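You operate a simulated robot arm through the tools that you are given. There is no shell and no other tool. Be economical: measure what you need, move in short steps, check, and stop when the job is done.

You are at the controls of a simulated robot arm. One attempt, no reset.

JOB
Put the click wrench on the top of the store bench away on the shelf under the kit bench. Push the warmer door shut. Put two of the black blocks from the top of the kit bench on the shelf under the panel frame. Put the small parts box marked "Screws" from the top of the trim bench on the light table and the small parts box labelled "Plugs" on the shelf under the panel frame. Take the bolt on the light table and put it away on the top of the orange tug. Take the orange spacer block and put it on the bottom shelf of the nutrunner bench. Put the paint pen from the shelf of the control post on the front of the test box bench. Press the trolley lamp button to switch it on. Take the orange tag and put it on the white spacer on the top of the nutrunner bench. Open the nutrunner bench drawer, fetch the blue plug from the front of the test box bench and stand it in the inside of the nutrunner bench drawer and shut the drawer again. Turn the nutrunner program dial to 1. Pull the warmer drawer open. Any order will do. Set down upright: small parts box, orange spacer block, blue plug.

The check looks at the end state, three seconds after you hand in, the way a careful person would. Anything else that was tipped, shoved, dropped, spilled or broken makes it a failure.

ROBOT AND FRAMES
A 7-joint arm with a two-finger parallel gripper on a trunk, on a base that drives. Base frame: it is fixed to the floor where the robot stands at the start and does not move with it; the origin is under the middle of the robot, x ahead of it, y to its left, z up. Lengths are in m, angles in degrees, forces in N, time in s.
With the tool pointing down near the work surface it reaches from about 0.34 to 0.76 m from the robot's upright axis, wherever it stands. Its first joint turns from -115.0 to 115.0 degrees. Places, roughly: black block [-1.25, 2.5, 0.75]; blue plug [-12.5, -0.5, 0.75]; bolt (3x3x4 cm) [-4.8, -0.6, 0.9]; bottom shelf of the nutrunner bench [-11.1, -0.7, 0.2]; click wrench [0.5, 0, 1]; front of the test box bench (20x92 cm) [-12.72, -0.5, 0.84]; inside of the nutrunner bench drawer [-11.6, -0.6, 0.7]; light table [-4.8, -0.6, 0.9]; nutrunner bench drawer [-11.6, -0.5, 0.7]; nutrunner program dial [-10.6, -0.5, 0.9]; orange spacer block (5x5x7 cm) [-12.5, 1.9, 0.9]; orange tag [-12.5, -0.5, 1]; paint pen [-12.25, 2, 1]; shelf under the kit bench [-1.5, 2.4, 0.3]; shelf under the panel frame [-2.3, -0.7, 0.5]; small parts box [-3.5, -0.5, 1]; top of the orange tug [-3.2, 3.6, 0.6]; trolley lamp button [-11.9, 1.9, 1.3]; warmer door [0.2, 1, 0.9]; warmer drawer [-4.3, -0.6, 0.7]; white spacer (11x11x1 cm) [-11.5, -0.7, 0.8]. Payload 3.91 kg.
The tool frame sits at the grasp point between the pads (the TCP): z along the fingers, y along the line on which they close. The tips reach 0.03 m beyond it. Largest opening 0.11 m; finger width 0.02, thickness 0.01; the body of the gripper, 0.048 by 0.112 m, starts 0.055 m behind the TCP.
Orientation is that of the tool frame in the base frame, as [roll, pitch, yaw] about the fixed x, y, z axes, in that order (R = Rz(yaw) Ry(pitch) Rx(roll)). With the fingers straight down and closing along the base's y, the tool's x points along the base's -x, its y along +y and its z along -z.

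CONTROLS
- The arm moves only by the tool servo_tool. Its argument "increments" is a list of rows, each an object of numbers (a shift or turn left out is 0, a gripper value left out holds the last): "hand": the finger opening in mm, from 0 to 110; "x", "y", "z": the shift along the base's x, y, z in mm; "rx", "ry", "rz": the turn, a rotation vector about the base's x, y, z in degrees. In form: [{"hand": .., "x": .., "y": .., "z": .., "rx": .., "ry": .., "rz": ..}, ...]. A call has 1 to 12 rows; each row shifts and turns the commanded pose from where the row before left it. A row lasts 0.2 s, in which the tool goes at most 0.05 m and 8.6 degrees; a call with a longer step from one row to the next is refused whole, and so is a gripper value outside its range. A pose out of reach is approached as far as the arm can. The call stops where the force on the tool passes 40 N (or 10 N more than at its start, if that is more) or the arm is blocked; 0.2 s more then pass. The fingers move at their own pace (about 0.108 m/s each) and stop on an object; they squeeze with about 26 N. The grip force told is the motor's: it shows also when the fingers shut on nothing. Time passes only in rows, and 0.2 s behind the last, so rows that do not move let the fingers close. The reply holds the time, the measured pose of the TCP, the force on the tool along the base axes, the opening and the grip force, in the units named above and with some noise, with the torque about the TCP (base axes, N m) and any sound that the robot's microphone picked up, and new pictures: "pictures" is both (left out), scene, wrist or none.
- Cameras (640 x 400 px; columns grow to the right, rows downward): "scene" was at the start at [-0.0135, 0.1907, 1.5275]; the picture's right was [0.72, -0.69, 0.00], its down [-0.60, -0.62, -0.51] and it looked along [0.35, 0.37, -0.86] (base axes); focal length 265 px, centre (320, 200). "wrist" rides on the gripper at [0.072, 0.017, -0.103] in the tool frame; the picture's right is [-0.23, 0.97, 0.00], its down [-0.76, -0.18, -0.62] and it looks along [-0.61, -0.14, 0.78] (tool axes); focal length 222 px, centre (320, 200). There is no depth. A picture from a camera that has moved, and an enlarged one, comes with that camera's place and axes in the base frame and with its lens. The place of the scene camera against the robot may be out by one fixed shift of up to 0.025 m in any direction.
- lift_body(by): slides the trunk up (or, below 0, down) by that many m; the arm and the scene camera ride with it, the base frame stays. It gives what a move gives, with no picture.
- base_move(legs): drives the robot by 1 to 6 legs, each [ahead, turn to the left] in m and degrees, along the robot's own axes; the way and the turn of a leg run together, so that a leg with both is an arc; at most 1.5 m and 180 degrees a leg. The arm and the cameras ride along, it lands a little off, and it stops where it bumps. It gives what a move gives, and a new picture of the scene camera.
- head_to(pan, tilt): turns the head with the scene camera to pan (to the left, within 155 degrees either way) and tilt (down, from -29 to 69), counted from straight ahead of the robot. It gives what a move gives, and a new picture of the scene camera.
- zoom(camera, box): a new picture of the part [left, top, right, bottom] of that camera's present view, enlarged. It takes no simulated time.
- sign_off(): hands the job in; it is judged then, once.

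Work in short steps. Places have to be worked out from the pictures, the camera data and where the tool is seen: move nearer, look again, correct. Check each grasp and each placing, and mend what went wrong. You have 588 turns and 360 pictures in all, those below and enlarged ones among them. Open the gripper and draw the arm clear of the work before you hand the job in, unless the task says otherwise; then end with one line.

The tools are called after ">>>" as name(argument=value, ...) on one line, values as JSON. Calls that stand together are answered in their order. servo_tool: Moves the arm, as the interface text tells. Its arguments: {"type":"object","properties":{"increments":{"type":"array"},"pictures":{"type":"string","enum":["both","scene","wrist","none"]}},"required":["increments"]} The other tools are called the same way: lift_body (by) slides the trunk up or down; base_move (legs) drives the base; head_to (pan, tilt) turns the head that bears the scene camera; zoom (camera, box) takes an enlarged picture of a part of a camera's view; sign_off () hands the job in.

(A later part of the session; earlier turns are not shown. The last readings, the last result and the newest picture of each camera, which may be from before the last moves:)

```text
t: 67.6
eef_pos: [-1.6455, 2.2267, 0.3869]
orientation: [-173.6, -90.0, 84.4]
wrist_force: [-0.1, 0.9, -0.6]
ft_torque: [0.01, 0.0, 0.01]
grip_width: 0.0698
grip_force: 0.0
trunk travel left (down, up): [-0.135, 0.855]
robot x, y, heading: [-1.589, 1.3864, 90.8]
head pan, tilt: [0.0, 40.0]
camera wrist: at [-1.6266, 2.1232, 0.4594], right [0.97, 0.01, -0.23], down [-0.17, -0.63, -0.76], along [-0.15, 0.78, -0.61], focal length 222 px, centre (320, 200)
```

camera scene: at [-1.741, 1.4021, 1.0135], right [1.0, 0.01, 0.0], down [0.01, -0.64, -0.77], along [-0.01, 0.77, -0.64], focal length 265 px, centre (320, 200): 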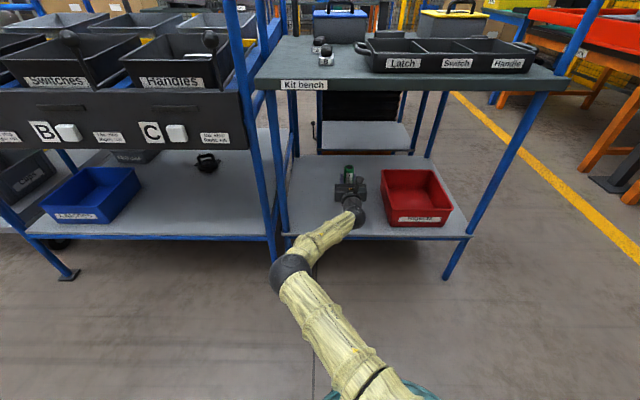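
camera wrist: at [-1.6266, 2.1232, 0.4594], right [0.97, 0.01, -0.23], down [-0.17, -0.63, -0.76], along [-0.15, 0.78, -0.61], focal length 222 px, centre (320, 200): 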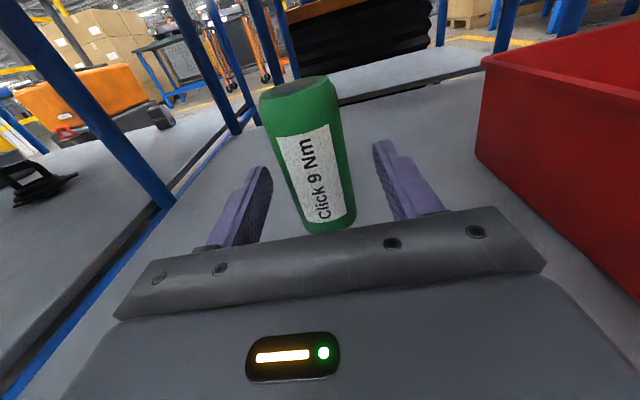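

It stands free. I withdraw straight back and check.

>>> servo_tool(increments=[{"y": -30}, {"y": -40}, {"y": -40}, {"y": -40}, {"y": -40}, {"y": -40}, {"y": -40}], pictures="wrist")

>>> base_move(legs=[[-0.35, 0]])

>>> lift_body(by=0.4)

>>> lift_body(by=0.2)

>>> head_to(pan=0, tilt=45)

```text
t: 69.0
eef_pos: [-1.5488, 2.0235, 0.4159]
orientation: [-59.7, -85.2, -39.8]
wrist_force: [-0.2, 0.0, -0.4]
ft_torque: [0.02, 0.01, 0.02]
grip_width: 0.0702
grip_force: 0.1
trunk travel left (down, up): [-0.135, 0.855]
robot x, y, heading: [-1.5895, 1.3935, 90.7]
head pan, tilt: [0.0, 40.0]
stopped in row 6: the arm was blocked; the commanded pose is now the measured one
camera wrist: at [-1.5451, 1.9148, 0.4819], right [0.94, -0.15, -0.3], down [-0.33, -0.54, -0.77], along [-0.04, 0.83, -0.56], focal length 222 px, centre (320, 200)
```

wrist: 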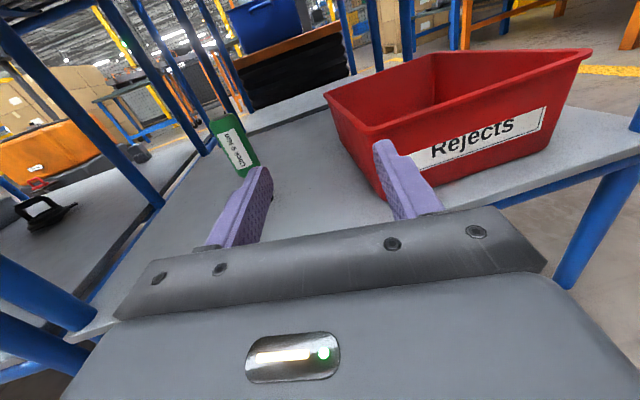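

```text
t: 71.6
eef_pos: [-1.5445, 1.67, 0.4156]
orientation: [-60.2, -85.3, -39.5]
wrist_force: [-0.6, 0.3, 0.1]
ft_torque: [0.01, 0.02, 0.0]
grip_width: 0.0699
grip_force: 0.1
trunk travel left (down, up): [-0.135, 0.855]
robot x, y, heading: [-1.5821, 1.0349, 90.9]
head pan, tilt: [0.0, 40.0]
camera scene: at [-1.7359, 1.0493, 1.0135], right [1.0, 0.01, 0.0], down [0.01, -0.64, -0.77], along [-0.01, 0.77, -0.64], focal length 265 px, centre (320, 200)
```

scene: 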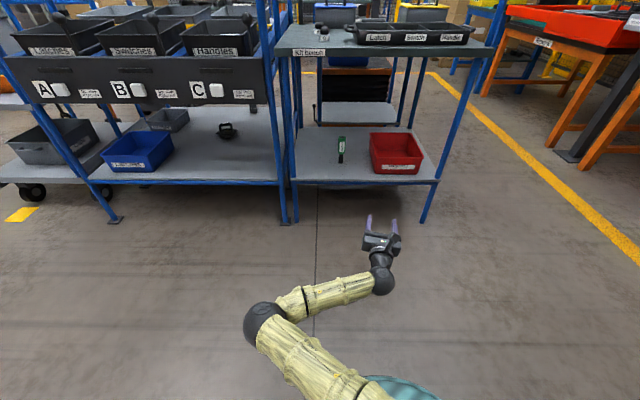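

```text
t: 75.4
eef_pos: [-1.5444, 1.672, 0.8152]
orientation: [-60.2, -85.3, -39.5]
wrist_force: [0.3, -0.6, 0.3]
ft_torque: [0.03, -0.01, -0.01]
grip_width: 0.0698
grip_force: 0.0
trunk travel left (down, up): [-0.535, 0.455]
robot x, y, heading: [-1.5832, 1.0388, 91.1]
head pan, tilt: [0.0, 40.0]
```

```text
t: 77.6
eef_pos: [-1.5447, 1.6703, 1.0151]
orientation: [-60.3, -85.1, -39.4]
wrist_force: [0.2, 0.6, -0.1]
ft_torque: [0.02, 0.04, 0.0]
grip_width: 0.0701
grip_force: 0.0
trunk travel left (down, up): [-0.735, 0.255]
robot x, y, heading: [-1.5831, 1.0374, 90.9]
head pan, tilt: [0.0, 40.0]
```

```text
t: 78.2
eef_pos: [-1.5459, 1.6708, 1.0143]
orientation: [-60.3, -85.2, -39.5]
wrist_force: [-0.4, -0.5, -0.3]
ft_torque: [0.04, -0.04, 0.01]
grip_width: 0.0702
grip_force: 0.0
trunk travel left (down, up): [-0.735, 0.255]
robot x, y, heading: [-1.5815, 1.0394, 90.8]
head pan, tilt: [0.0, 45.0]
camera scene: at [-1.7359, 1.0457, 1.6063], right [1.0, 0.01, 0.0], down [0.01, -0.71, -0.71], along [-0.01, 0.71, -0.71], focal length 265 px, centre (320, 200)
```

scene: 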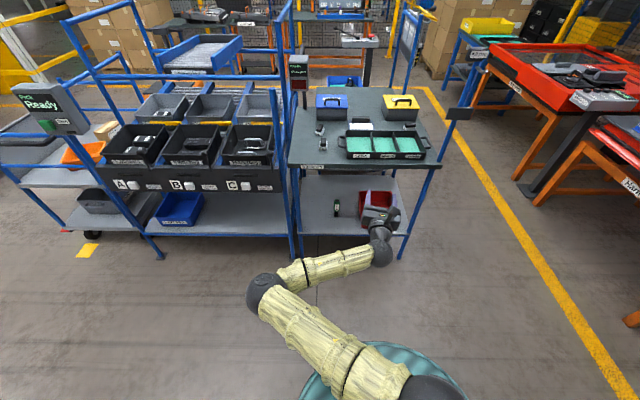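

The wrench stands on the shelf. Next the black blocks; I zoom on the kit bench top.

>>> zoom(camera="scene", box=[285, 80, 445, 180])

```text
4.00 times, centred on (365, 130) of scene
camera zoom: at [-1.7359, 1.0457, 1.6063], right [1.0, 0.01, 0.0], down [0.01, -0.71, -0.71], along [-0.01, 0.71, -0.71], focal length 1061 px, centre (140, 480)
```

zoom: 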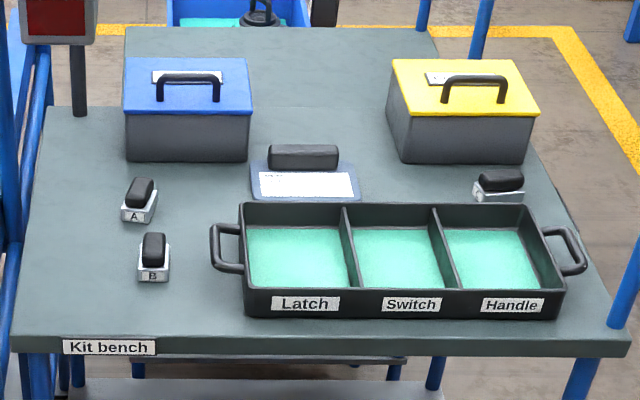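

I raise the trunk a bit and drive up so the gripper is over the bench, tilting the tool downward ~45° to look at the blocks.

>>> lift_body(by=0.15)

>>> base_move(legs=[[0.45, 0]])

>>> servo_tool(increments=[{"rx": -8, "x": -15}, {"rx": -8, "x": -15}, {"rx": -8, "x": -15}, {"rx": -8, "x": -15}, {"rx": -8, "x": -15}, {"rx": -8, "x": -15}])

```text
t: 80.0
eef_pos: [-1.5441, 1.6719, 1.1646]
orientation: [-60.3, -85.2, -39.4]
wrist_force: [-0.2, -0.2, 0.1]
ft_torque: [0.02, 0.02, 0.01]
grip_width: 0.0699
grip_force: 0.2
trunk travel left (down, up): [-0.885, 0.105]
robot x, y, heading: [-1.5817, 1.0376, 90.6]
head pan, tilt: [0.0, 45.0]
```

```text
t: 83.1
eef_pos: [-1.5505, 2.1236, 1.1645]
orientation: [-60.4, -85.3, -39.1]
wrist_force: [-0.4, 0.4, 0.3]
ft_torque: [0.0, 0.03, -0.01]
grip_width: 0.07
grip_force: 0.1
trunk travel left (down, up): [-0.885, 0.105]
robot x, y, heading: [-1.5882, 1.4897, 90.8]
head pan, tilt: [0.0, 45.0]
camera scene: at [-1.7422, 1.4995, 1.7562], right [1.0, 0.01, 0.0], down [0.01, -0.71, -0.71], along [-0.01, 0.71, -0.71], focal length 265 px, centre (320, 200)
```

scene: 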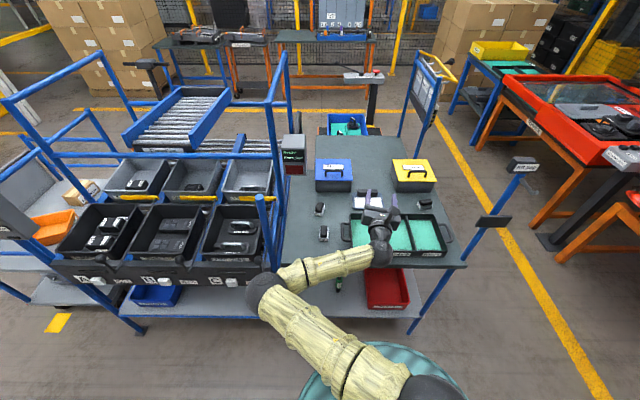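

```text
t: 84.5
eef_pos: [-1.6403, 2.1231, 1.1657]
orientation: [173.9, -44.9, 84.8]
wrist_force: [-0.1, -0.7, -0.1]
ft_torque: [0.0, -0.02, 0.0]
grip_width: 0.0701
grip_force: 0.0
trunk travel left (down, up): [-0.885, 0.105]
robot x, y, heading: [-1.5856, 1.4875, 91.0]
head pan, tilt: [0.0, 45.0]
camera scene: at [-1.7413, 1.4985, 1.7563], right [1.0, 0.01, 0.0], down [0.01, -0.71, -0.71], along [-0.01, 0.71, -0.71], focal length 265 px, centre (320, 200)
camera wrist: at [-1.6361, 2.1004, 1.2908], right [0.94, -0.32, -0.09], down [-0.33, -0.94, -0.11], along [-0.05, 0.13, -0.99], focal length 222 px, centre (320, 200)
```

scene: 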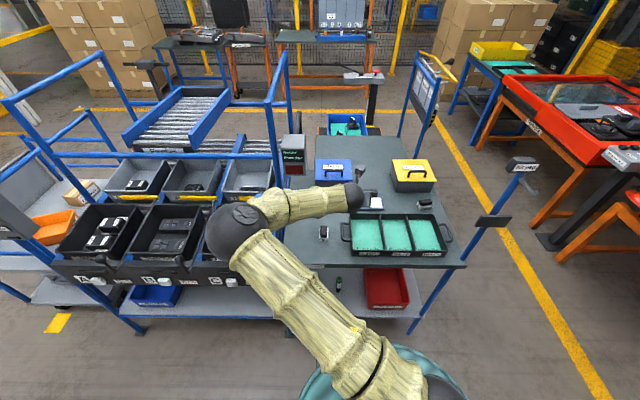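
wrist: 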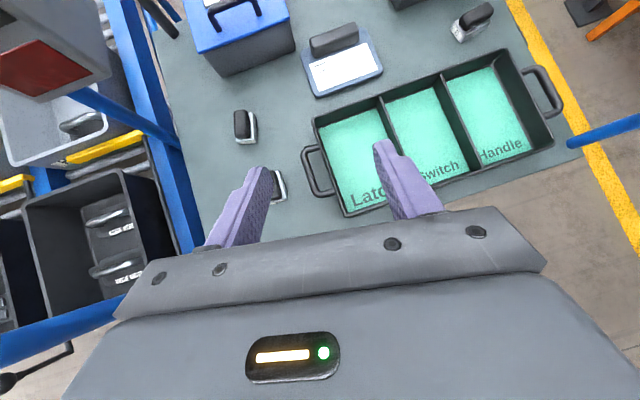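

I zoom to identify the blocks.

>>> zoom(camera="wrist", box=[200, 90, 320, 220])

>>> zoom(camera="wrist", box=[290, 0, 510, 110])

```text
3.08 times, centred on (260, 155) of wrist
camera zoom: at [-1.6361, 2.1004, 1.2908], right [0.94, -0.32, -0.09], down [-0.33, -0.94, -0.11], along [-0.05, 0.13, -0.99], focal length 684 px, centre (505, 338)
```

zoom: 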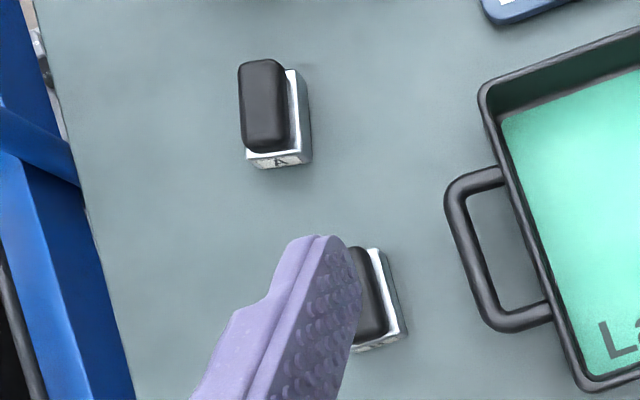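

```text
2.91 times, centred on (400, 55) of wrist
camera zoom: at [-1.6361, 2.1004, 1.2908], right [0.94, -0.32, -0.09], down [-0.33, -0.94, -0.11], along [-0.05, 0.13, -0.99], focal length 646 px, centre (87, 622)
```

zoom: 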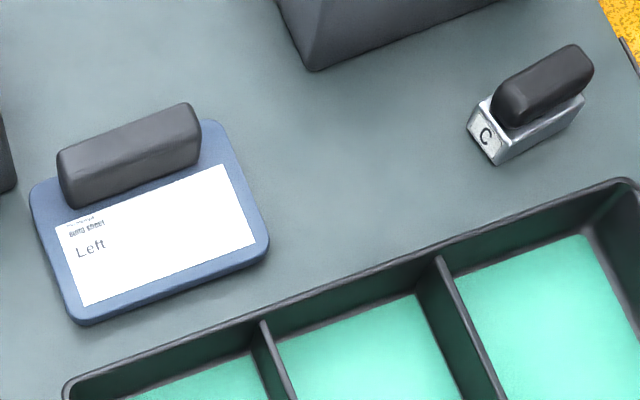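

The blocks: A at about (−1.75, 2.34), B at (−1.73, 2.21), C right. The tool heading already matches A's axis; I go to a pre-grasp above/behind A.

>>> servo_tool(increments=[{"x": -21, "y": 25, "z": -35}, {"x": -21, "y": 25, "z": -35}, {"x": -21, "y": 25, "z": -35}, {"x": -21, "y": 25, "z": -35}, {"x": -21, "y": 25, "z": -35}, {"x": -21, "y": 23, "z": -35}])

```text
t: 85.9
eef_pos: [-1.766, 2.2747, 0.9556]
orientation: [173.8, -45.0, 84.8]
wrist_force: [0.5, -0.6, 0.6]
ft_torque: [0.0, 0.0, 0.01]
grip_width: 0.07
grip_force: 0.0
trunk travel left (down, up): [-0.885, 0.105]
robot x, y, heading: [-1.5876, 1.4892, 90.9]
head pan, tilt: [0.0, 45.0]
camera scene: at [-1.742, 1.5003, 1.7563], right [1.0, 0.01, 0.0], down [0.01, -0.71, -0.71], along [-0.01, 0.71, -0.71], focal length 265 px, centre (320, 200)
camera wrist: at [-1.7628, 2.2502, 1.0798], right [0.94, -0.32, -0.09], down [-0.33, -0.94, -0.11], along [-0.04, 0.14, -0.99], focal length 222 px, centre (320, 200)
```

scene: 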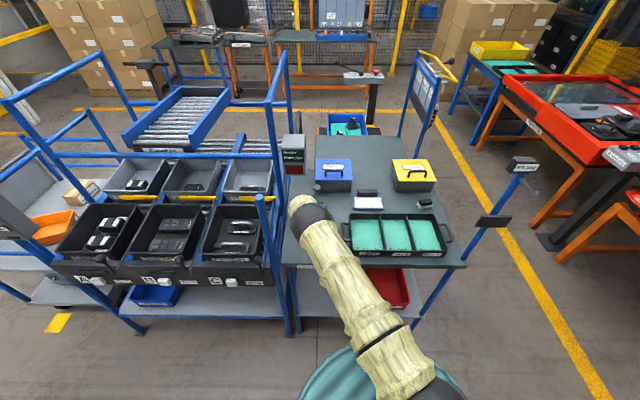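
wrist: 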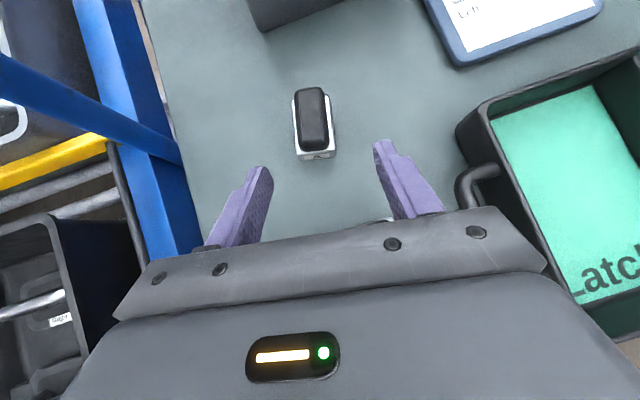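

A is at about (−1.752, 2.35). I move in along the tool axis and close.

>>> servo_tool(increments=[{"x": 4, "y": 19, "z": -19}, {"x": 4, "y": 19, "z": -19}, {"x": 3, "y": 19, "z": -19}, {"x": 3, "y": 18, "z": -18}], pictures="wrist")

```text
t: 86.9
eef_pos: [-1.7566, 2.3162, 0.9104]
orientation: [173.8, -44.8, 84.7]
wrist_force: [0.3, 0.6, 0.6]
ft_torque: [0.01, 0.01, 0.0]
grip_width: 0.0699
grip_force: 0.0
out of reach, approached as far as the arm can: row 3, 4
trunk travel left (down, up): [-0.885, 0.105]
robot x, y, heading: [-1.5859, 1.4917, 90.7]
head pan, tilt: [0.0, 45.0]
camera wrist: at [-1.7535, 2.2927, 1.0357], right [0.94, -0.32, -0.09], down [-0.33, -0.94, -0.11], along [-0.05, 0.13, -0.99], focal length 222 px, centre (320, 200)
```

wrist: 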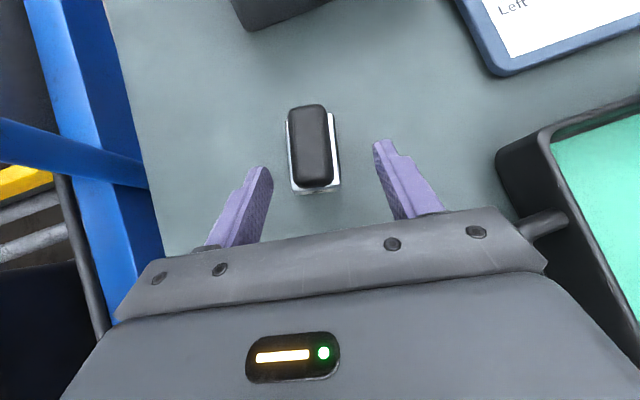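

Out of reach by a little; I raise slightly and drive 0.08 m nearer.

>>> servo_tool(increments=[{"z": 35}, {"y": -25, "z": 20}], pictures="none")

>>> base_move(legs=[[0.08, 0]])

>>> servo_tool(increments=[{"z": -5}], pictures="wrist")

```text
t: 87.5
eef_pos: [-1.7582, 2.2907, 0.9659]
orientation: [173.9, -45.0, 84.9]
wrist_force: [0.0, -0.3, -0.6]
ft_torque: [0.01, -0.02, -0.02]
grip_width: 0.0698
grip_force: 0.1
trunk travel left (down, up): [-0.885, 0.105]
robot x, y, heading: [-1.5861, 1.4926, 91.1]
head pan, tilt: [0.0, 45.0]
```

```text
t: 88.6
eef_pos: [-1.7576, 2.3721, 0.9645]
orientation: [173.9, -44.8, 84.8]
wrist_force: [0.4, -0.2, -1.5]
ft_torque: [-0.04, 0.01, 0.01]
grip_width: 0.0701
grip_force: 0.1
trunk travel left (down, up): [-0.885, 0.105]
robot x, y, heading: [-1.5875, 1.5731, 90.7]
head pan, tilt: [0.0, 45.0]
camera scene: at [-1.7434, 1.5807, 1.7562], right [1.0, 0.01, 0.0], down [0.01, -0.71, -0.71], along [-0.01, 0.71, -0.71], focal length 265 px, centre (320, 200)
```

scene: 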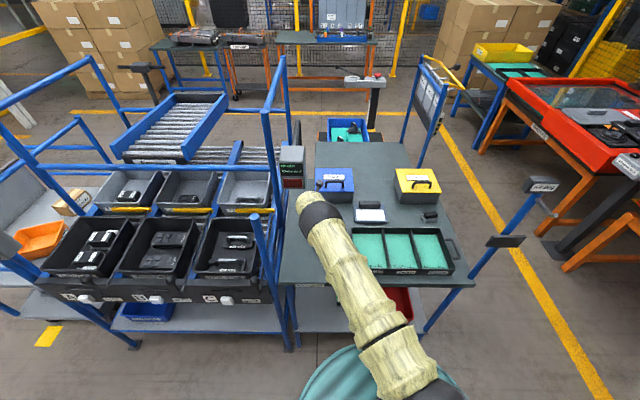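

```text
t: 89.0
eef_pos: [-1.7581, 2.3712, 0.9606]
orientation: [173.9, -44.9, 84.9]
wrist_force: [0.2, -0.7, -0.9]
ft_torque: [0.0, 0.01, 0.0]
grip_width: 0.0701
grip_force: 0.1
trunk travel left (down, up): [-0.885, 0.105]
robot x, y, heading: [-1.5895, 1.5692, 90.5]
head pan, tilt: [0.0, 45.0]
camera wrist: at [-1.7547, 2.348, 1.0855], right [0.94, -0.32, -0.09], down [-0.33, -0.94, -0.11], along [-0.05, 0.13, -0.99], focal length 222 px, centre (320, 200)
```

wrist: 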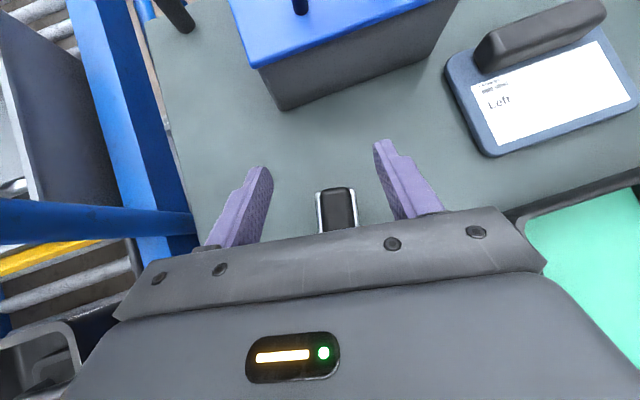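

Refined A: (−1.754, 2.345), top z≈0.90. I move back slightly and down onto it, then close.

>>> servo_tool(increments=[{"x": 4, "y": -26}, {"z": -30}, {"z": -30}, {"z": -15}], pictures="wrist")

```text
t: 90.0
eef_pos: [-1.7541, 2.3465, 0.8858]
orientation: [173.9, -44.9, 84.8]
wrist_force: [-0.3, 0.6, 0.2]
ft_torque: [0.02, 0.02, 0.0]
grip_width: 0.07
grip_force: 0.0
trunk travel left (down, up): [-0.885, 0.105]
robot x, y, heading: [-1.5932, 1.5727, 90.9]
head pan, tilt: [0.0, 45.0]
camera wrist: at [-1.7502, 2.3225, 1.0103], right [0.94, -0.32, -0.09], down [-0.33, -0.94, -0.11], along [-0.05, 0.13, -0.99], focal length 222 px, centre (320, 200)
```

wrist: 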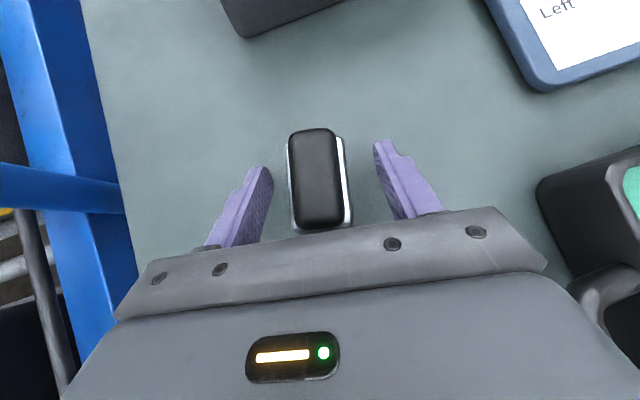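

Centred. Closing.

>>> servo_tool(increments=[{"hand": 0}, {"hand": 0}, {"hand": 0}, {"z": 30}, {"z": 30}], pictures="wrist")

```text
t: 91.2
eef_pos: [-1.7538, 2.346, 0.9452]
orientation: [173.8, -44.9, 84.8]
wrist_force: [-0.2, -0.3, -3.4]
ft_torque: [-0.02, -0.01, -0.02]
grip_width: 0.0397
grip_force: 26.1
trunk travel left (down, up): [-0.885, 0.105]
robot x, y, heading: [-1.5889, 1.5663, 90.9]
head pan, tilt: [0.0, 45.0]
camera wrist: at [-1.7502, 2.3217, 1.07], right [0.94, -0.32, -0.09], down [-0.33, -0.94, -0.11], along [-0.05, 0.13, -0.99], focal length 222 px, centre (320, 200)
```

wrist: 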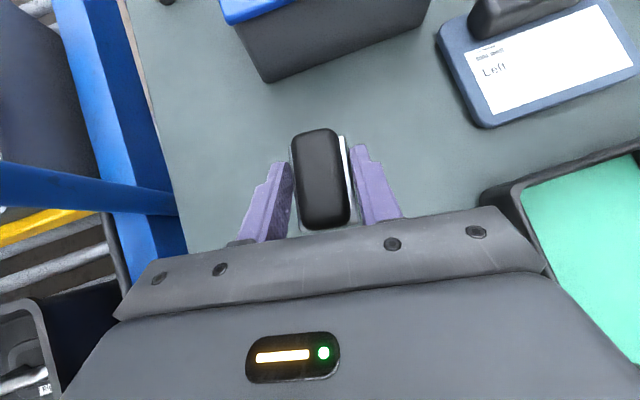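

Block A is held (40 mm, light weight). I lift higher, back off and turn toward the panel frame, stopping short to look.

>>> servo_tool(increments=[{"z": 45}, {"z": 45}, {"y": -40, "z": 10}, {"y": -40, "z": 10}], pictures="none")

>>> base_move(legs=[[-0.35, 0], [0, 130], [0.95, 0], [0, 49]])

```text
t: 92.2
eef_pos: [-1.754, 2.2656, 1.0565]
orientation: [174.0, -45.0, 84.6]
wrist_force: [-0.4, 0.3, -2.2]
ft_torque: [-0.03, 0.02, -0.02]
grip_width: 0.0395
grip_force: 26.0
trunk travel left (down, up): [-0.885, 0.105]
robot x, y, heading: [-1.587, 1.5689, 91.2]
head pan, tilt: [0.0, 45.0]
```

```text
t: 111.2
eef_pos: [-2.1644, -0.0868, 1.0539]
orientation: [173.9, -44.9, -96.6]
wrist_force: [0.2, 1.3, -2.8]
ft_torque: [-0.02, -0.01, 0.01]
grip_width: 0.0393
grip_force: 25.9
trunk travel left (down, up): [-0.885, 0.105]
robot x, y, heading: [-2.3059, 0.6141, -90.9]
head pan, tilt: [0.0, 45.0]
camera scene: at [-2.158, 0.5788, 1.7562], right [-1.0, 0.01, 0.0], down [0.01, 0.71, -0.71], along [-0.01, -0.71, -0.71], focal length 265 px, centre (320, 200)
```

scene: 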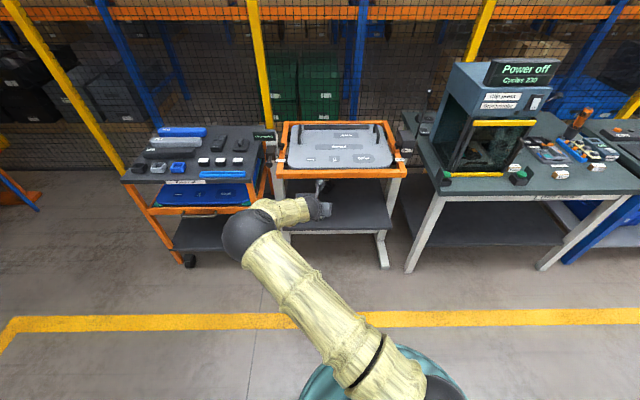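

The panel frame shelf is below the panel, opening toward me. I lower the trunk and look at the gap and the held block.

>>> lift_body(by=-0.4)

>>> head_to(pan=0, tilt=30)

>>> zoom(camera="scene", box=[240, 130, 440, 300])

```text
t: 115.0
eef_pos: [-2.162, -0.0869, 0.6536]
orientation: [173.9, -44.9, -96.6]
wrist_force: [-0.5, 0.3, -3.0]
ft_torque: [0.03, -0.02, 0.02]
grip_width: 0.0396
grip_force: 25.9
trunk travel left (down, up): [-0.485, 0.505]
robot x, y, heading: [-2.3096, 0.6107, -90.9]
head pan, tilt: [0.0, 45.0]
```

```text
t: 115.8
eef_pos: [-2.1629, -0.0855, 0.6549]
orientation: [173.9, -45.0, -96.7]
wrist_force: [-0.3, -0.3, -2.7]
ft_torque: [0.02, -0.02, 0.02]
grip_width: 0.0396
grip_force: 26.0
trunk travel left (down, up): [-0.485, 0.505]
robot x, y, heading: [-2.311, 0.6161, -90.6]
head pan, tilt: [0.0, 30.0]
camera scene: at [-2.1583, 0.5698, 1.3788], right [-1.0, 0.01, 0.0], down [0.01, 0.5, -0.87], along [-0.01, -0.87, -0.5], focal length 265 px, centre (320, 200)
```

scene: 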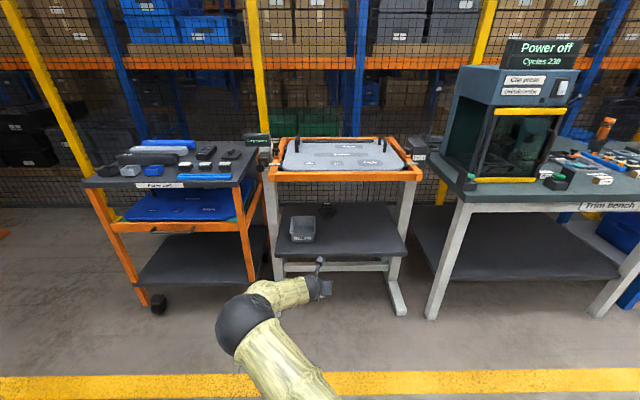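

```text
2.35 times, centred on (340, 215) of scene
camera zoom: at [-2.1583, 0.5698, 1.3788], right [-1.0, 0.01, 0.0], down [0.01, 0.5, -0.87], along [-0.01, -0.87, -0.5], focal length 624 px, centre (273, 165)
```

zoom: 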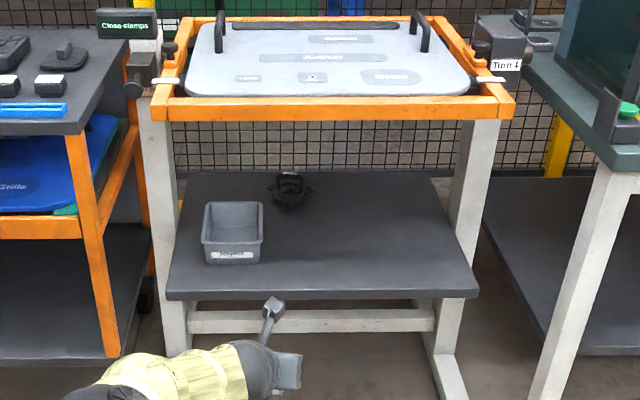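

The shelf (z≈0.5, front edge y≈−0.41, x −2.59…−1.95) is free on its right half; panel above at z≈0.93. I swing the tool right, keep height, then lower the trunk.

>>> servo_tool(increments=[{"x": -42, "z": 20}, {"x": -42, "z": 20}, {"x": -42, "z": 20}, {"x": -42, "z": 20}, {"x": -42, "z": 20}, {"x": -42, "z": 20}, {"x": -42, "z": 20}, {"x": -42, "z": 20}], pictures="none")

>>> lift_body(by=-0.2)

>>> servo_tool(increments=[{"x": 0}])

```text
t: 117.6
eef_pos: [-2.4992, -0.0869, 0.8169]
orientation: [174.0, -44.9, -96.7]
wrist_force: [0.8, 0.2, -2.7]
ft_torque: [0.0, 0.0, -0.03]
grip_width: 0.0397
grip_force: 26.0
trunk travel left (down, up): [-0.485, 0.505]
robot x, y, heading: [-2.3114, 0.6138, -91.1]
head pan, tilt: [0.0, 30.0]
```

```text
t: 119.7
eef_pos: [-2.4991, -0.0871, 0.6164]
orientation: [173.9, -44.9, -96.7]
wrist_force: [-0.7, 0.4, -2.6]
ft_torque: [0.02, -0.04, 0.01]
grip_width: 0.0396
grip_force: 26.1
trunk travel left (down, up): [-0.285, 0.705]
robot x, y, heading: [-2.3103, 0.6166, -90.7]
head pan, tilt: [0.0, 30.0]
```

```text
t: 120.1
eef_pos: [-2.4988, -0.0873, 0.617]
orientation: [173.9, -44.9, -96.7]
wrist_force: [-0.8, 0.5, -3.1]
ft_torque: [-0.01, 0.03, -0.04]
grip_width: 0.0396
grip_force: 26.1
trunk travel left (down, up): [-0.285, 0.705]
robot x, y, heading: [-2.3115, 0.6109, -90.6]
head pan, tilt: [0.0, 30.0]
camera scene: at [-2.1586, 0.5699, 1.1789], right [-1.0, 0.01, 0.0], down [0.01, 0.5, -0.87], along [-0.01, -0.87, -0.5], focal length 265 px, centre (320, 200)
camera wrist: at [-2.5019, -0.0654, 0.7416], right [-0.93, 0.35, -0.09], down [0.35, 0.93, -0.11], along [0.04, -0.14, -0.99], focal length 222 px, centre (320, 200)
```

scene: 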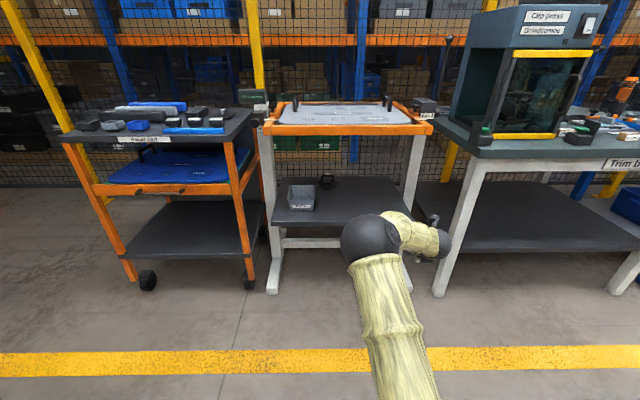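
wrist: 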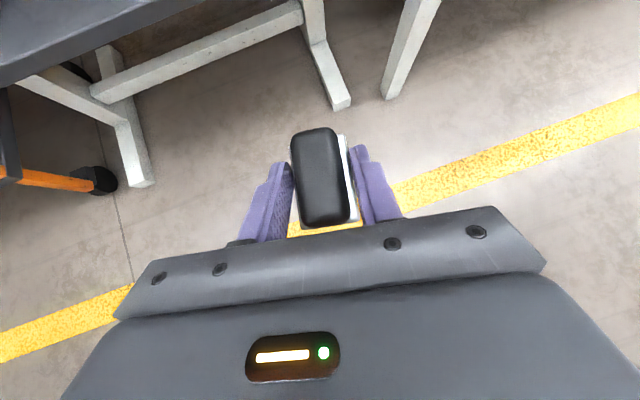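

The tool is aligned with the free right part; I drive in 0.42 m with the block at z≈0.62.

>>> base_move(legs=[[0.42, 0]])

>>> servo_tool(increments=[{"y": -10}], pictures="wrist")

```text
t: 123.1
eef_pos: [-2.5028, -0.5074, 0.6159]
orientation: [174.0, -44.9, -96.7]
wrist_force: [0.2, -0.5, -2.8]
ft_torque: [0.01, 0.01, 0.0]
grip_width: 0.0397
grip_force: 26.1
trunk travel left (down, up): [-0.285, 0.705]
robot x, y, heading: [-2.3148, 0.1948, -90.9]
head pan, tilt: [0.0, 30.0]
camera scene: at [-2.1636, 0.15, 1.1789], right [-1.0, 0.01, 0.0], down [0.01, 0.5, -0.87], along [-0.01, -0.87, -0.5], focal length 265 px, centre (320, 200)
```

scene: 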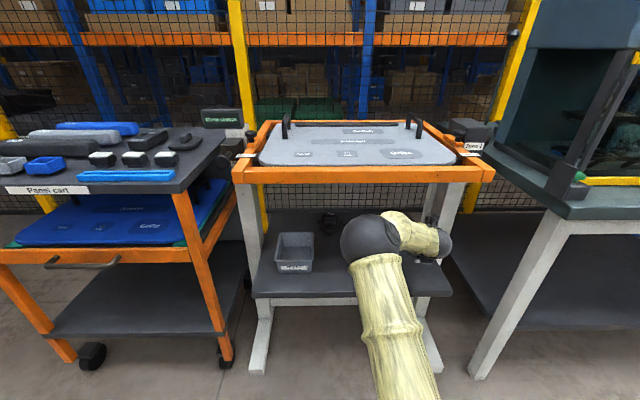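

```text
t: 123.5
eef_pos: [-2.5042, -0.5187, 0.6149]
orientation: [173.9, -44.9, -96.7]
wrist_force: [0.0, 0.7, -2.8]
ft_torque: [0.04, 0.01, 0.04]
grip_width: 0.0396
grip_force: 26.2
trunk travel left (down, up): [-0.285, 0.705]
robot x, y, heading: [-2.3176, 0.1925, -90.6]
head pan, tilt: [0.0, 30.0]
camera wrist: at [-2.5065, -0.4956, 0.7413], right [-0.93, 0.35, -0.09], down [0.35, 0.93, -0.11], along [0.04, -0.14, -0.99], focal length 222 px, centre (320, 200)
```

wrist: 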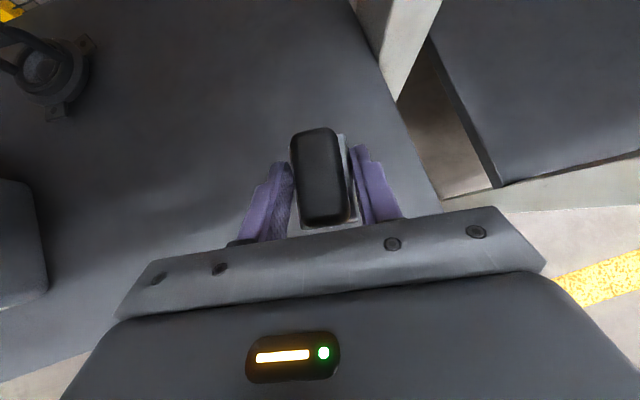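

I move in to y≈−0.60 and lower gently.

>>> servo_tool(increments=[{"y": -40}, {"y": -40, "x": 8}, {"z": -20}, {"z": -10}, {"z": -8}, {"z": 0}], pictures="none")

>>> servo_tool(increments=[{"z": -6}, {"z": -6}, {"z": 0}], pictures="wrist")

```text
t: 124.9
eef_pos: [-2.4965, -0.5985, 0.578]
orientation: [173.9, -44.9, -96.7]
wrist_force: [0.8, 0.6, -2.2]
ft_torque: [0.03, -0.02, -0.01]
grip_width: 0.0397
grip_force: 26.0
trunk travel left (down, up): [-0.285, 0.705]
robot x, y, heading: [-2.3149, 0.1948, -90.4]
head pan, tilt: [0.0, 30.0]
```

```text
t: 125.7
eef_pos: [-2.4947, -0.5981, 0.5666]
orientation: [173.8, -44.9, -96.8]
wrist_force: [-0.1, 0.0, -3.0]
ft_torque: [-0.01, 0.0, 0.02]
grip_width: 0.0396
grip_force: 26.1
trunk travel left (down, up): [-0.285, 0.705]
robot x, y, heading: [-2.3173, 0.1939, -90.4]
head pan, tilt: [0.0, 30.0]
camera wrist: at [-2.4985, -0.5756, 0.6914], right [-0.93, 0.35, -0.09], down [0.35, 0.93, -0.11], along [0.04, -0.14, -0.99], focal length 222 px, centre (320, 200)
```

wrist: 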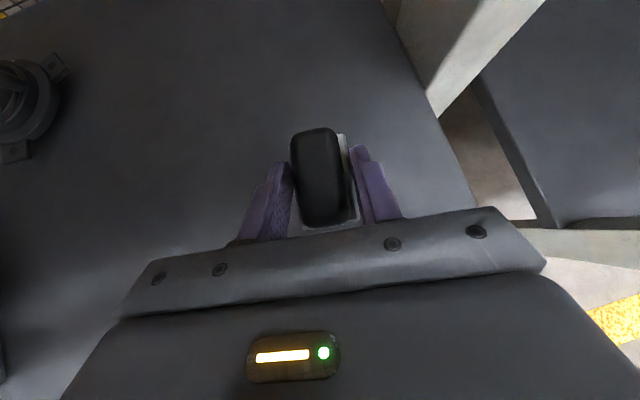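

>>> servo_tool(increments=[{"z": -6}, {"z": -6}, {"z": 0}], pictures="none")

>>> servo_tool(increments=[{"z": -5}, {"z": 0}], pictures="none")

>>> servo_tool(increments=[{"z": -4}, {"z": 0}], pictures="none")

```text
t: 126.5
eef_pos: [-2.495, -0.5981, 0.5536]
orientation: [173.8, -44.9, -96.6]
wrist_force: [0.2, -0.5, -3.4]
ft_torque: [0.0, 0.0, -0.01]
grip_width: 0.04
grip_force: 25.7
trunk travel left (down, up): [-0.285, 0.705]
robot x, y, heading: [-2.3183, 0.1953, -90.7]
head pan, tilt: [0.0, 30.0]
```

```text
t: 127.1
eef_pos: [-2.4957, -0.5986, 0.5479]
orientation: [173.9, -45.0, -96.7]
wrist_force: [0.0, 0.0, -2.9]
ft_torque: [0.01, -0.03, 0.02]
grip_width: 0.0395
grip_force: 26.3
trunk travel left (down, up): [-0.285, 0.705]
robot x, y, heading: [-2.3153, 0.1949, -90.9]
head pan, tilt: [0.0, 30.0]
```

```text
t: 127.7
eef_pos: [-2.4962, -0.5977, 0.5442]
orientation: [173.9, -44.9, -96.7]
wrist_force: [0.3, 0.1, -2.6]
ft_torque: [-0.01, -0.01, -0.02]
grip_width: 0.0399
grip_force: 26.1
trunk travel left (down, up): [-0.285, 0.705]
robot x, y, heading: [-2.3182, 0.1913, -90.6]
head pan, tilt: [0.0, 30.0]
```

Still hanging; continuing down in small steps.

>>> servo_tool(increments=[{"z": -4}, {"z": 0}], pictures="none")

>>> servo_tool(increments=[{"z": -4}, {"z": 0}], pictures="none")

>>> servo_tool(increments=[{"z": -3}, {"z": 0}], pictures="wrist")

```text
t: 128.3
eef_pos: [-2.4953, -0.5979, 0.5416]
orientation: [173.9, -44.8, -96.8]
wrist_force: [0.3, -0.3, -3.2]
ft_torque: [-0.01, -0.01, -0.01]
grip_width: 0.0395
grip_force: 26.0
trunk travel left (down, up): [-0.285, 0.705]
robot x, y, heading: [-2.3155, 0.1916, -90.7]
head pan, tilt: [0.0, 30.0]
```

```text
t: 128.9
eef_pos: [-2.4962, -0.5986, 0.5371]
orientation: [173.9, -44.9, -96.7]
wrist_force: [0.5, -0.2, -3.1]
ft_torque: [0.05, -0.01, -0.01]
grip_width: 0.0396
grip_force: 26.3
trunk travel left (down, up): [-0.285, 0.705]
robot x, y, heading: [-2.3145, 0.1945, -90.9]
head pan, tilt: [0.0, 30.0]
```

```text
t: 129.5
eef_pos: [-2.4951, -0.597, 0.534]
orientation: [173.8, -44.9, -96.7]
wrist_force: [0.5, 0.3, -2.1]
ft_torque: [0.02, 0.01, 0.01]
grip_width: 0.0396
grip_force: 26.0
trunk travel left (down, up): [-0.285, 0.705]
robot x, y, heading: [-2.3131, 0.1947, -90.6]
head pan, tilt: [0.0, 30.0]
camera wrist: at [-2.4988, -0.5754, 0.6594], right [-0.93, 0.35, -0.09], down [0.35, 0.93, -0.11], along [0.04, -0.14, -0.99], focal length 222 px, centre (320, 200)
```

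wrist: 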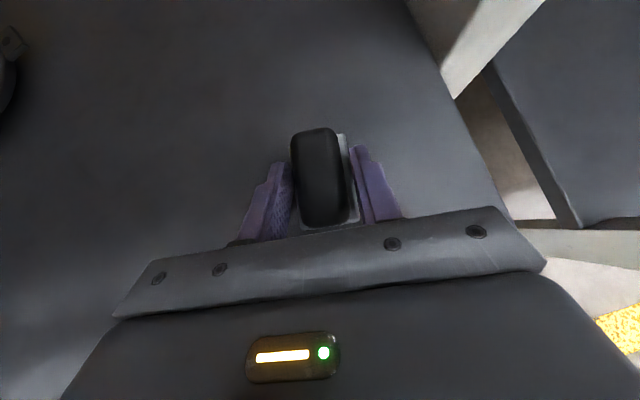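

Triangulation suggests the shelf at z≈0.46; I keep lowering.

>>> servo_tool(increments=[{"z": -5}, {"z": -5}, {"z": 0}], pictures="none")

>>> servo_tool(increments=[{"z": -5}, {"z": 0}], pictures="none")

>>> servo_tool(increments=[{"z": -4}, {"z": 0}], pictures="none")

>>> servo_tool(increments=[{"z": -4}, {"z": 0}], pictures="none")

```text
t: 130.3
eef_pos: [-2.4962, -0.5969, 0.5243]
orientation: [173.9, -44.8, -96.7]
wrist_force: [-0.6, 0.5, -3.2]
ft_torque: [0.0, -0.04, 0.06]
grip_width: 0.0396
grip_force: 26.8
trunk travel left (down, up): [-0.285, 0.705]
robot x, y, heading: [-2.3177, 0.19, -90.7]
head pan, tilt: [0.0, 30.0]
```

```text
t: 130.9
eef_pos: [-2.4954, -0.5978, 0.5189]
orientation: [174.0, -45.0, -96.7]
wrist_force: [1.5, -0.1, -1.1]
ft_torque: [-0.05, -0.06, -0.01]
grip_width: 0.0394
grip_force: 25.9
trunk travel left (down, up): [-0.285, 0.705]
robot x, y, heading: [-2.3176, 0.1979, -90.6]
head pan, tilt: [0.0, 30.0]
```

```text
t: 131.5
eef_pos: [-2.4955, -0.5961, 0.5181]
orientation: [173.9, -45.2, -96.8]
wrist_force: [0.9, 0.1, 14.2]
ft_torque: [0.07, -0.39, -0.04]
grip_width: 0.0397
grip_force: 26.0
trunk travel left (down, up): [-0.285, 0.705]
robot x, y, heading: [-2.3169, 0.19, -91.0]
head pan, tilt: [0.0, 30.0]
```

```text
t: 132.1
eef_pos: [-2.4958, -0.5973, 0.5146]
orientation: [173.8, -45.4, -96.7]
wrist_force: [-3.4, -3.7, 26.0]
ft_torque: [-0.41, -0.16, -0.01]
grip_width: 0.0401
grip_force: 25.1
trunk travel left (down, up): [-0.285, 0.705]
robot x, y, heading: [-2.3138, 0.194, -90.6]
head pan, tilt: [0.0, 30.0]
```

Contact at z≈0.518. I ease up 4 mm, open, and look.

>>> servo_tool(increments=[{"z": 4}, {"hand": 60}, {"hand": 70}, {"hand": 70}], pictures="wrist")

```text
t: 133.1
eef_pos: [-2.4944, -0.5973, 0.5146]
orientation: [173.8, -44.9, -96.7]
wrist_force: [0.0, -0.6, -0.7]
ft_torque: [0.01, 0.02, 0.0]
grip_width: 0.07
grip_force: 0.1
trunk travel left (down, up): [-0.285, 0.705]
robot x, y, heading: [-2.3158, 0.1893, -90.6]
head pan, tilt: [0.0, 30.0]
camera wrist: at [-2.4985, -0.5753, 0.6397], right [-0.93, 0.35, -0.09], down [0.35, 0.93, -0.11], along [0.04, -0.13, -0.99], focal length 222 px, centre (320, 200)
```

wrist: 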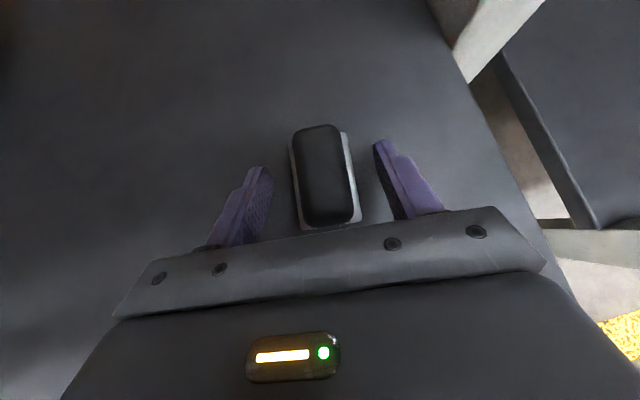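

Block is down. I raise and back out.

>>> servo_tool(increments=[{"z": 40}, {"z": 40}], pictures="none")

>>> base_move(legs=[[-0.45, 0]])

>>> zoom(camera="scene", box=[270, 150, 430, 260])

```text
t: 133.7
eef_pos: [-2.4952, -0.5976, 0.5949]
orientation: [174.0, -45.0, -96.7]
wrist_force: [-0.7, -0.2, 0.3]
ft_torque: [0.04, -0.01, 0.02]
grip_width: 0.0701
grip_force: 0.1
trunk travel left (down, up): [-0.285, 0.705]
robot x, y, heading: [-2.3145, 0.1925, -90.8]
head pan, tilt: [0.0, 30.0]
```

```text
t: 136.8
eef_pos: [-2.4904, -0.1498, 0.5946]
orientation: [173.9, -44.9, -96.8]
wrist_force: [-0.5, 0.1, 0.4]
ft_torque: [0.03, 0.0, -0.01]
grip_width: 0.07
grip_force: 0.1
trunk travel left (down, up): [-0.285, 0.705]
robot x, y, heading: [-2.3114, 0.6424, -90.8]
head pan, tilt: [0.0, 30.0]
camera scene: at [-2.1583, 0.5979, 1.1789], right [-1.0, 0.01, 0.0], down [0.01, 0.5, -0.87], along [-0.01, -0.87, -0.5], focal length 265 px, centre (320, 200)
```

scene: 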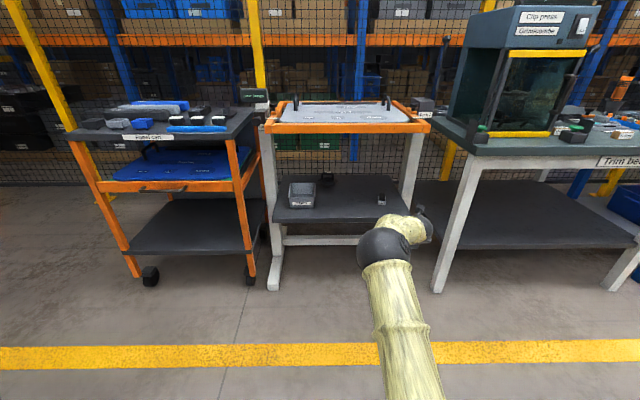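

```text
3.64 times, centred on (350, 205) of scene
camera zoom: at [-2.1583, 0.5979, 1.1789], right [-1.0, 0.01, 0.0], down [0.01, 0.5, -0.87], along [-0.01, -0.87, -0.5], focal length 964 px, centre (211, 182)
```

zoom: 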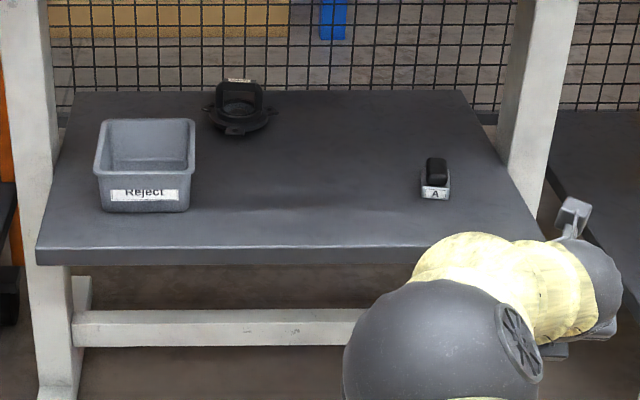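

Block A is placed well. Back to the kit bench for block B: raise trunk, reverse the route.

>>> lift_body(by=0.4)

>>> servo_tool(increments=[{"x": 35, "z": 20}, {"x": 40, "z": 20}, {"x": 40, "z": 20}, {"x": 40}, {"x": 40}, {"x": 40}, {"x": 40}, {"x": 40}], pictures="none")

>>> base_move(legs=[[0, -49], [-0.95, 0], [0, -130]])

```text
t: 140.6
eef_pos: [-2.4896, -0.1509, 0.9954]
orientation: [173.9, -44.9, -96.7]
wrist_force: [-0.4, -0.7, -0.5]
ft_torque: [0.0, -0.04, 0.02]
grip_width: 0.0699
grip_force: 0.0
trunk travel left (down, up): [-0.685, 0.305]
robot x, y, heading: [-2.3099, 0.6412, -90.6]
head pan, tilt: [0.0, 30.0]
```

```text
t: 142.4
eef_pos: [-2.1735, -0.1507, 1.0534]
orientation: [173.8, -44.9, -96.6]
wrist_force: [0.1, -0.3, 0.0]
ft_torque: [0.0, -0.01, 0.01]
grip_width: 0.07
grip_force: 0.0
trunk travel left (down, up): [-0.685, 0.305]
robot x, y, heading: [-2.3117, 0.6442, -90.7]
head pan, tilt: [0.0, 30.0]
```

```text
t: 159.2
eef_pos: [-1.7512, 2.0435, 1.0548]
orientation: [173.9, -44.9, 85.1]
wrist_force: [-0.6, -0.1, -0.1]
ft_torque: [0.01, 0.0, -0.01]
grip_width: 0.0699
grip_force: 0.1
trunk travel left (down, up): [-0.685, 0.305]
robot x, y, heading: [-1.5917, 1.2543, 90.8]
head pan, tilt: [0.0, 30.0]
camera scene: at [-1.7466, 1.2733, 1.5789], right [1.0, 0.02, 0.0], down [0.01, -0.5, -0.87], along [-0.02, 0.87, -0.5], focal length 265 px, centre (320, 200)
```

scene: 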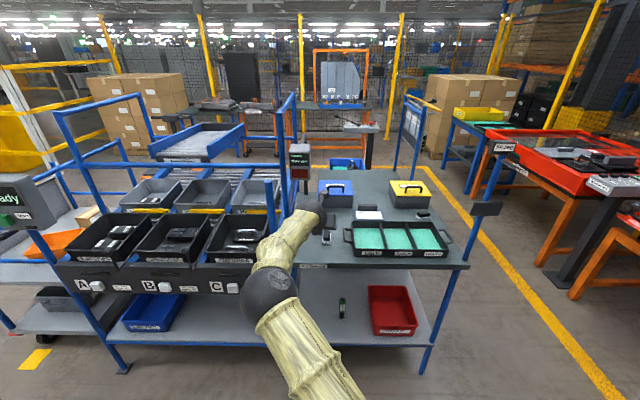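

I drive 0.2 m nearer and look for B.

>>> base_move(legs=[[0.2, 0]])

>>> servo_tool(increments=[{"y": -40}, {"y": -40, "z": -20}, {"z": -30, "y": -10}], pictures="wrist")

```text
t: 160.9
eef_pos: [-1.7555, 2.2425, 1.054]
orientation: [173.9, -44.9, 85.1]
wrist_force: [-1.0, -0.1, 0.0]
ft_torque: [0.0, -0.02, -0.01]
grip_width: 0.0699
grip_force: 0.1
trunk travel left (down, up): [-0.685, 0.305]
robot x, y, heading: [-1.5982, 1.4568, 91.5]
head pan, tilt: [0.0, 30.0]
camera scene: at [-1.7504, 1.4737, 1.5788], right [1.0, 0.02, 0.0], down [0.01, -0.5, -0.87], along [-0.02, 0.87, -0.5], focal length 265 px, centre (320, 200)
```

scene: 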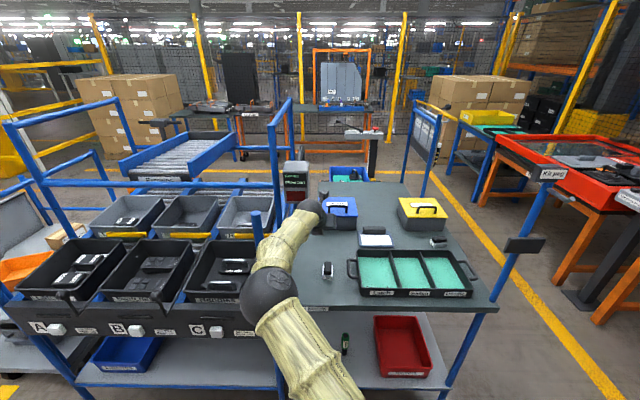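

```text
t: 161.7
eef_pos: [-1.7552, 2.1532, 1.0043]
orientation: [173.9, -44.9, 85.1]
wrist_force: [-0.3, -0.5, 0.0]
ft_torque: [0.02, -0.01, -0.01]
grip_width: 0.07
grip_force: 0.1
trunk travel left (down, up): [-0.685, 0.305]
robot x, y, heading: [-1.5975, 1.4553, 91.1]
head pan, tilt: [0.0, 30.0]
camera wrist: at [-1.7506, 2.1295, 1.1289], right [0.94, -0.32, -0.09], down [-0.33, -0.94, -0.11], along [-0.05, 0.13, -0.99], focal length 222 px, centre (320, 200)
```

wrist: 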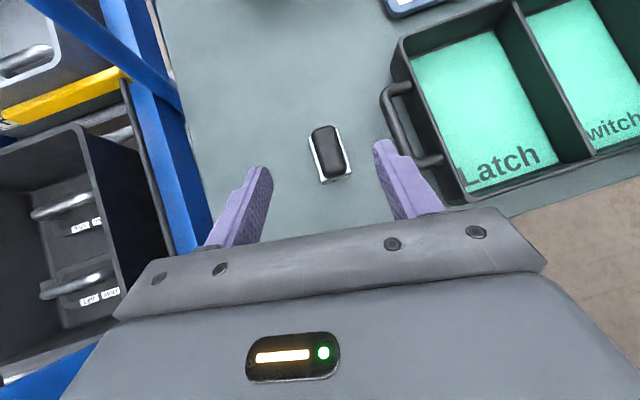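

B is at about (−1.736, 2.211), rotated ~10° CCW from the tool. I turn, move over it and descend.

>>> servo_tool(increments=[{"x": 10, "y": 29, "rz": 5}, {"x": 9, "y": 29, "rz": 5}, {"z": -40}, {"z": -30}, {"z": -25}], pictures="wrist")

```text
t: 162.9
eef_pos: [-1.7356, 2.212, 0.9088]
orientation: [173.9, -44.9, 95.0]
wrist_force: [-0.1, -0.4, 0.4]
ft_torque: [0.02, 0.02, -0.01]
grip_width: 0.0701
grip_force: 0.0
trunk travel left (down, up): [-0.685, 0.305]
robot x, y, heading: [-1.5964, 1.4554, 91.0]
head pan, tilt: [0.0, 30.0]
camera wrist: at [-1.7283, 2.1889, 1.0346], right [0.99, -0.15, -0.09], down [-0.16, -0.98, -0.11], along [-0.07, 0.12, -0.99], focal length 222 px, centre (320, 200)
```

wrist: 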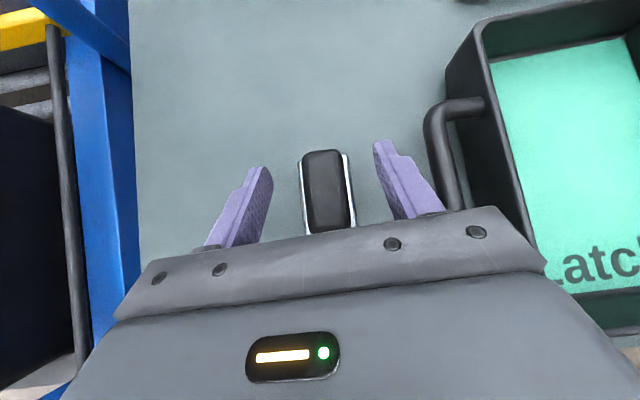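

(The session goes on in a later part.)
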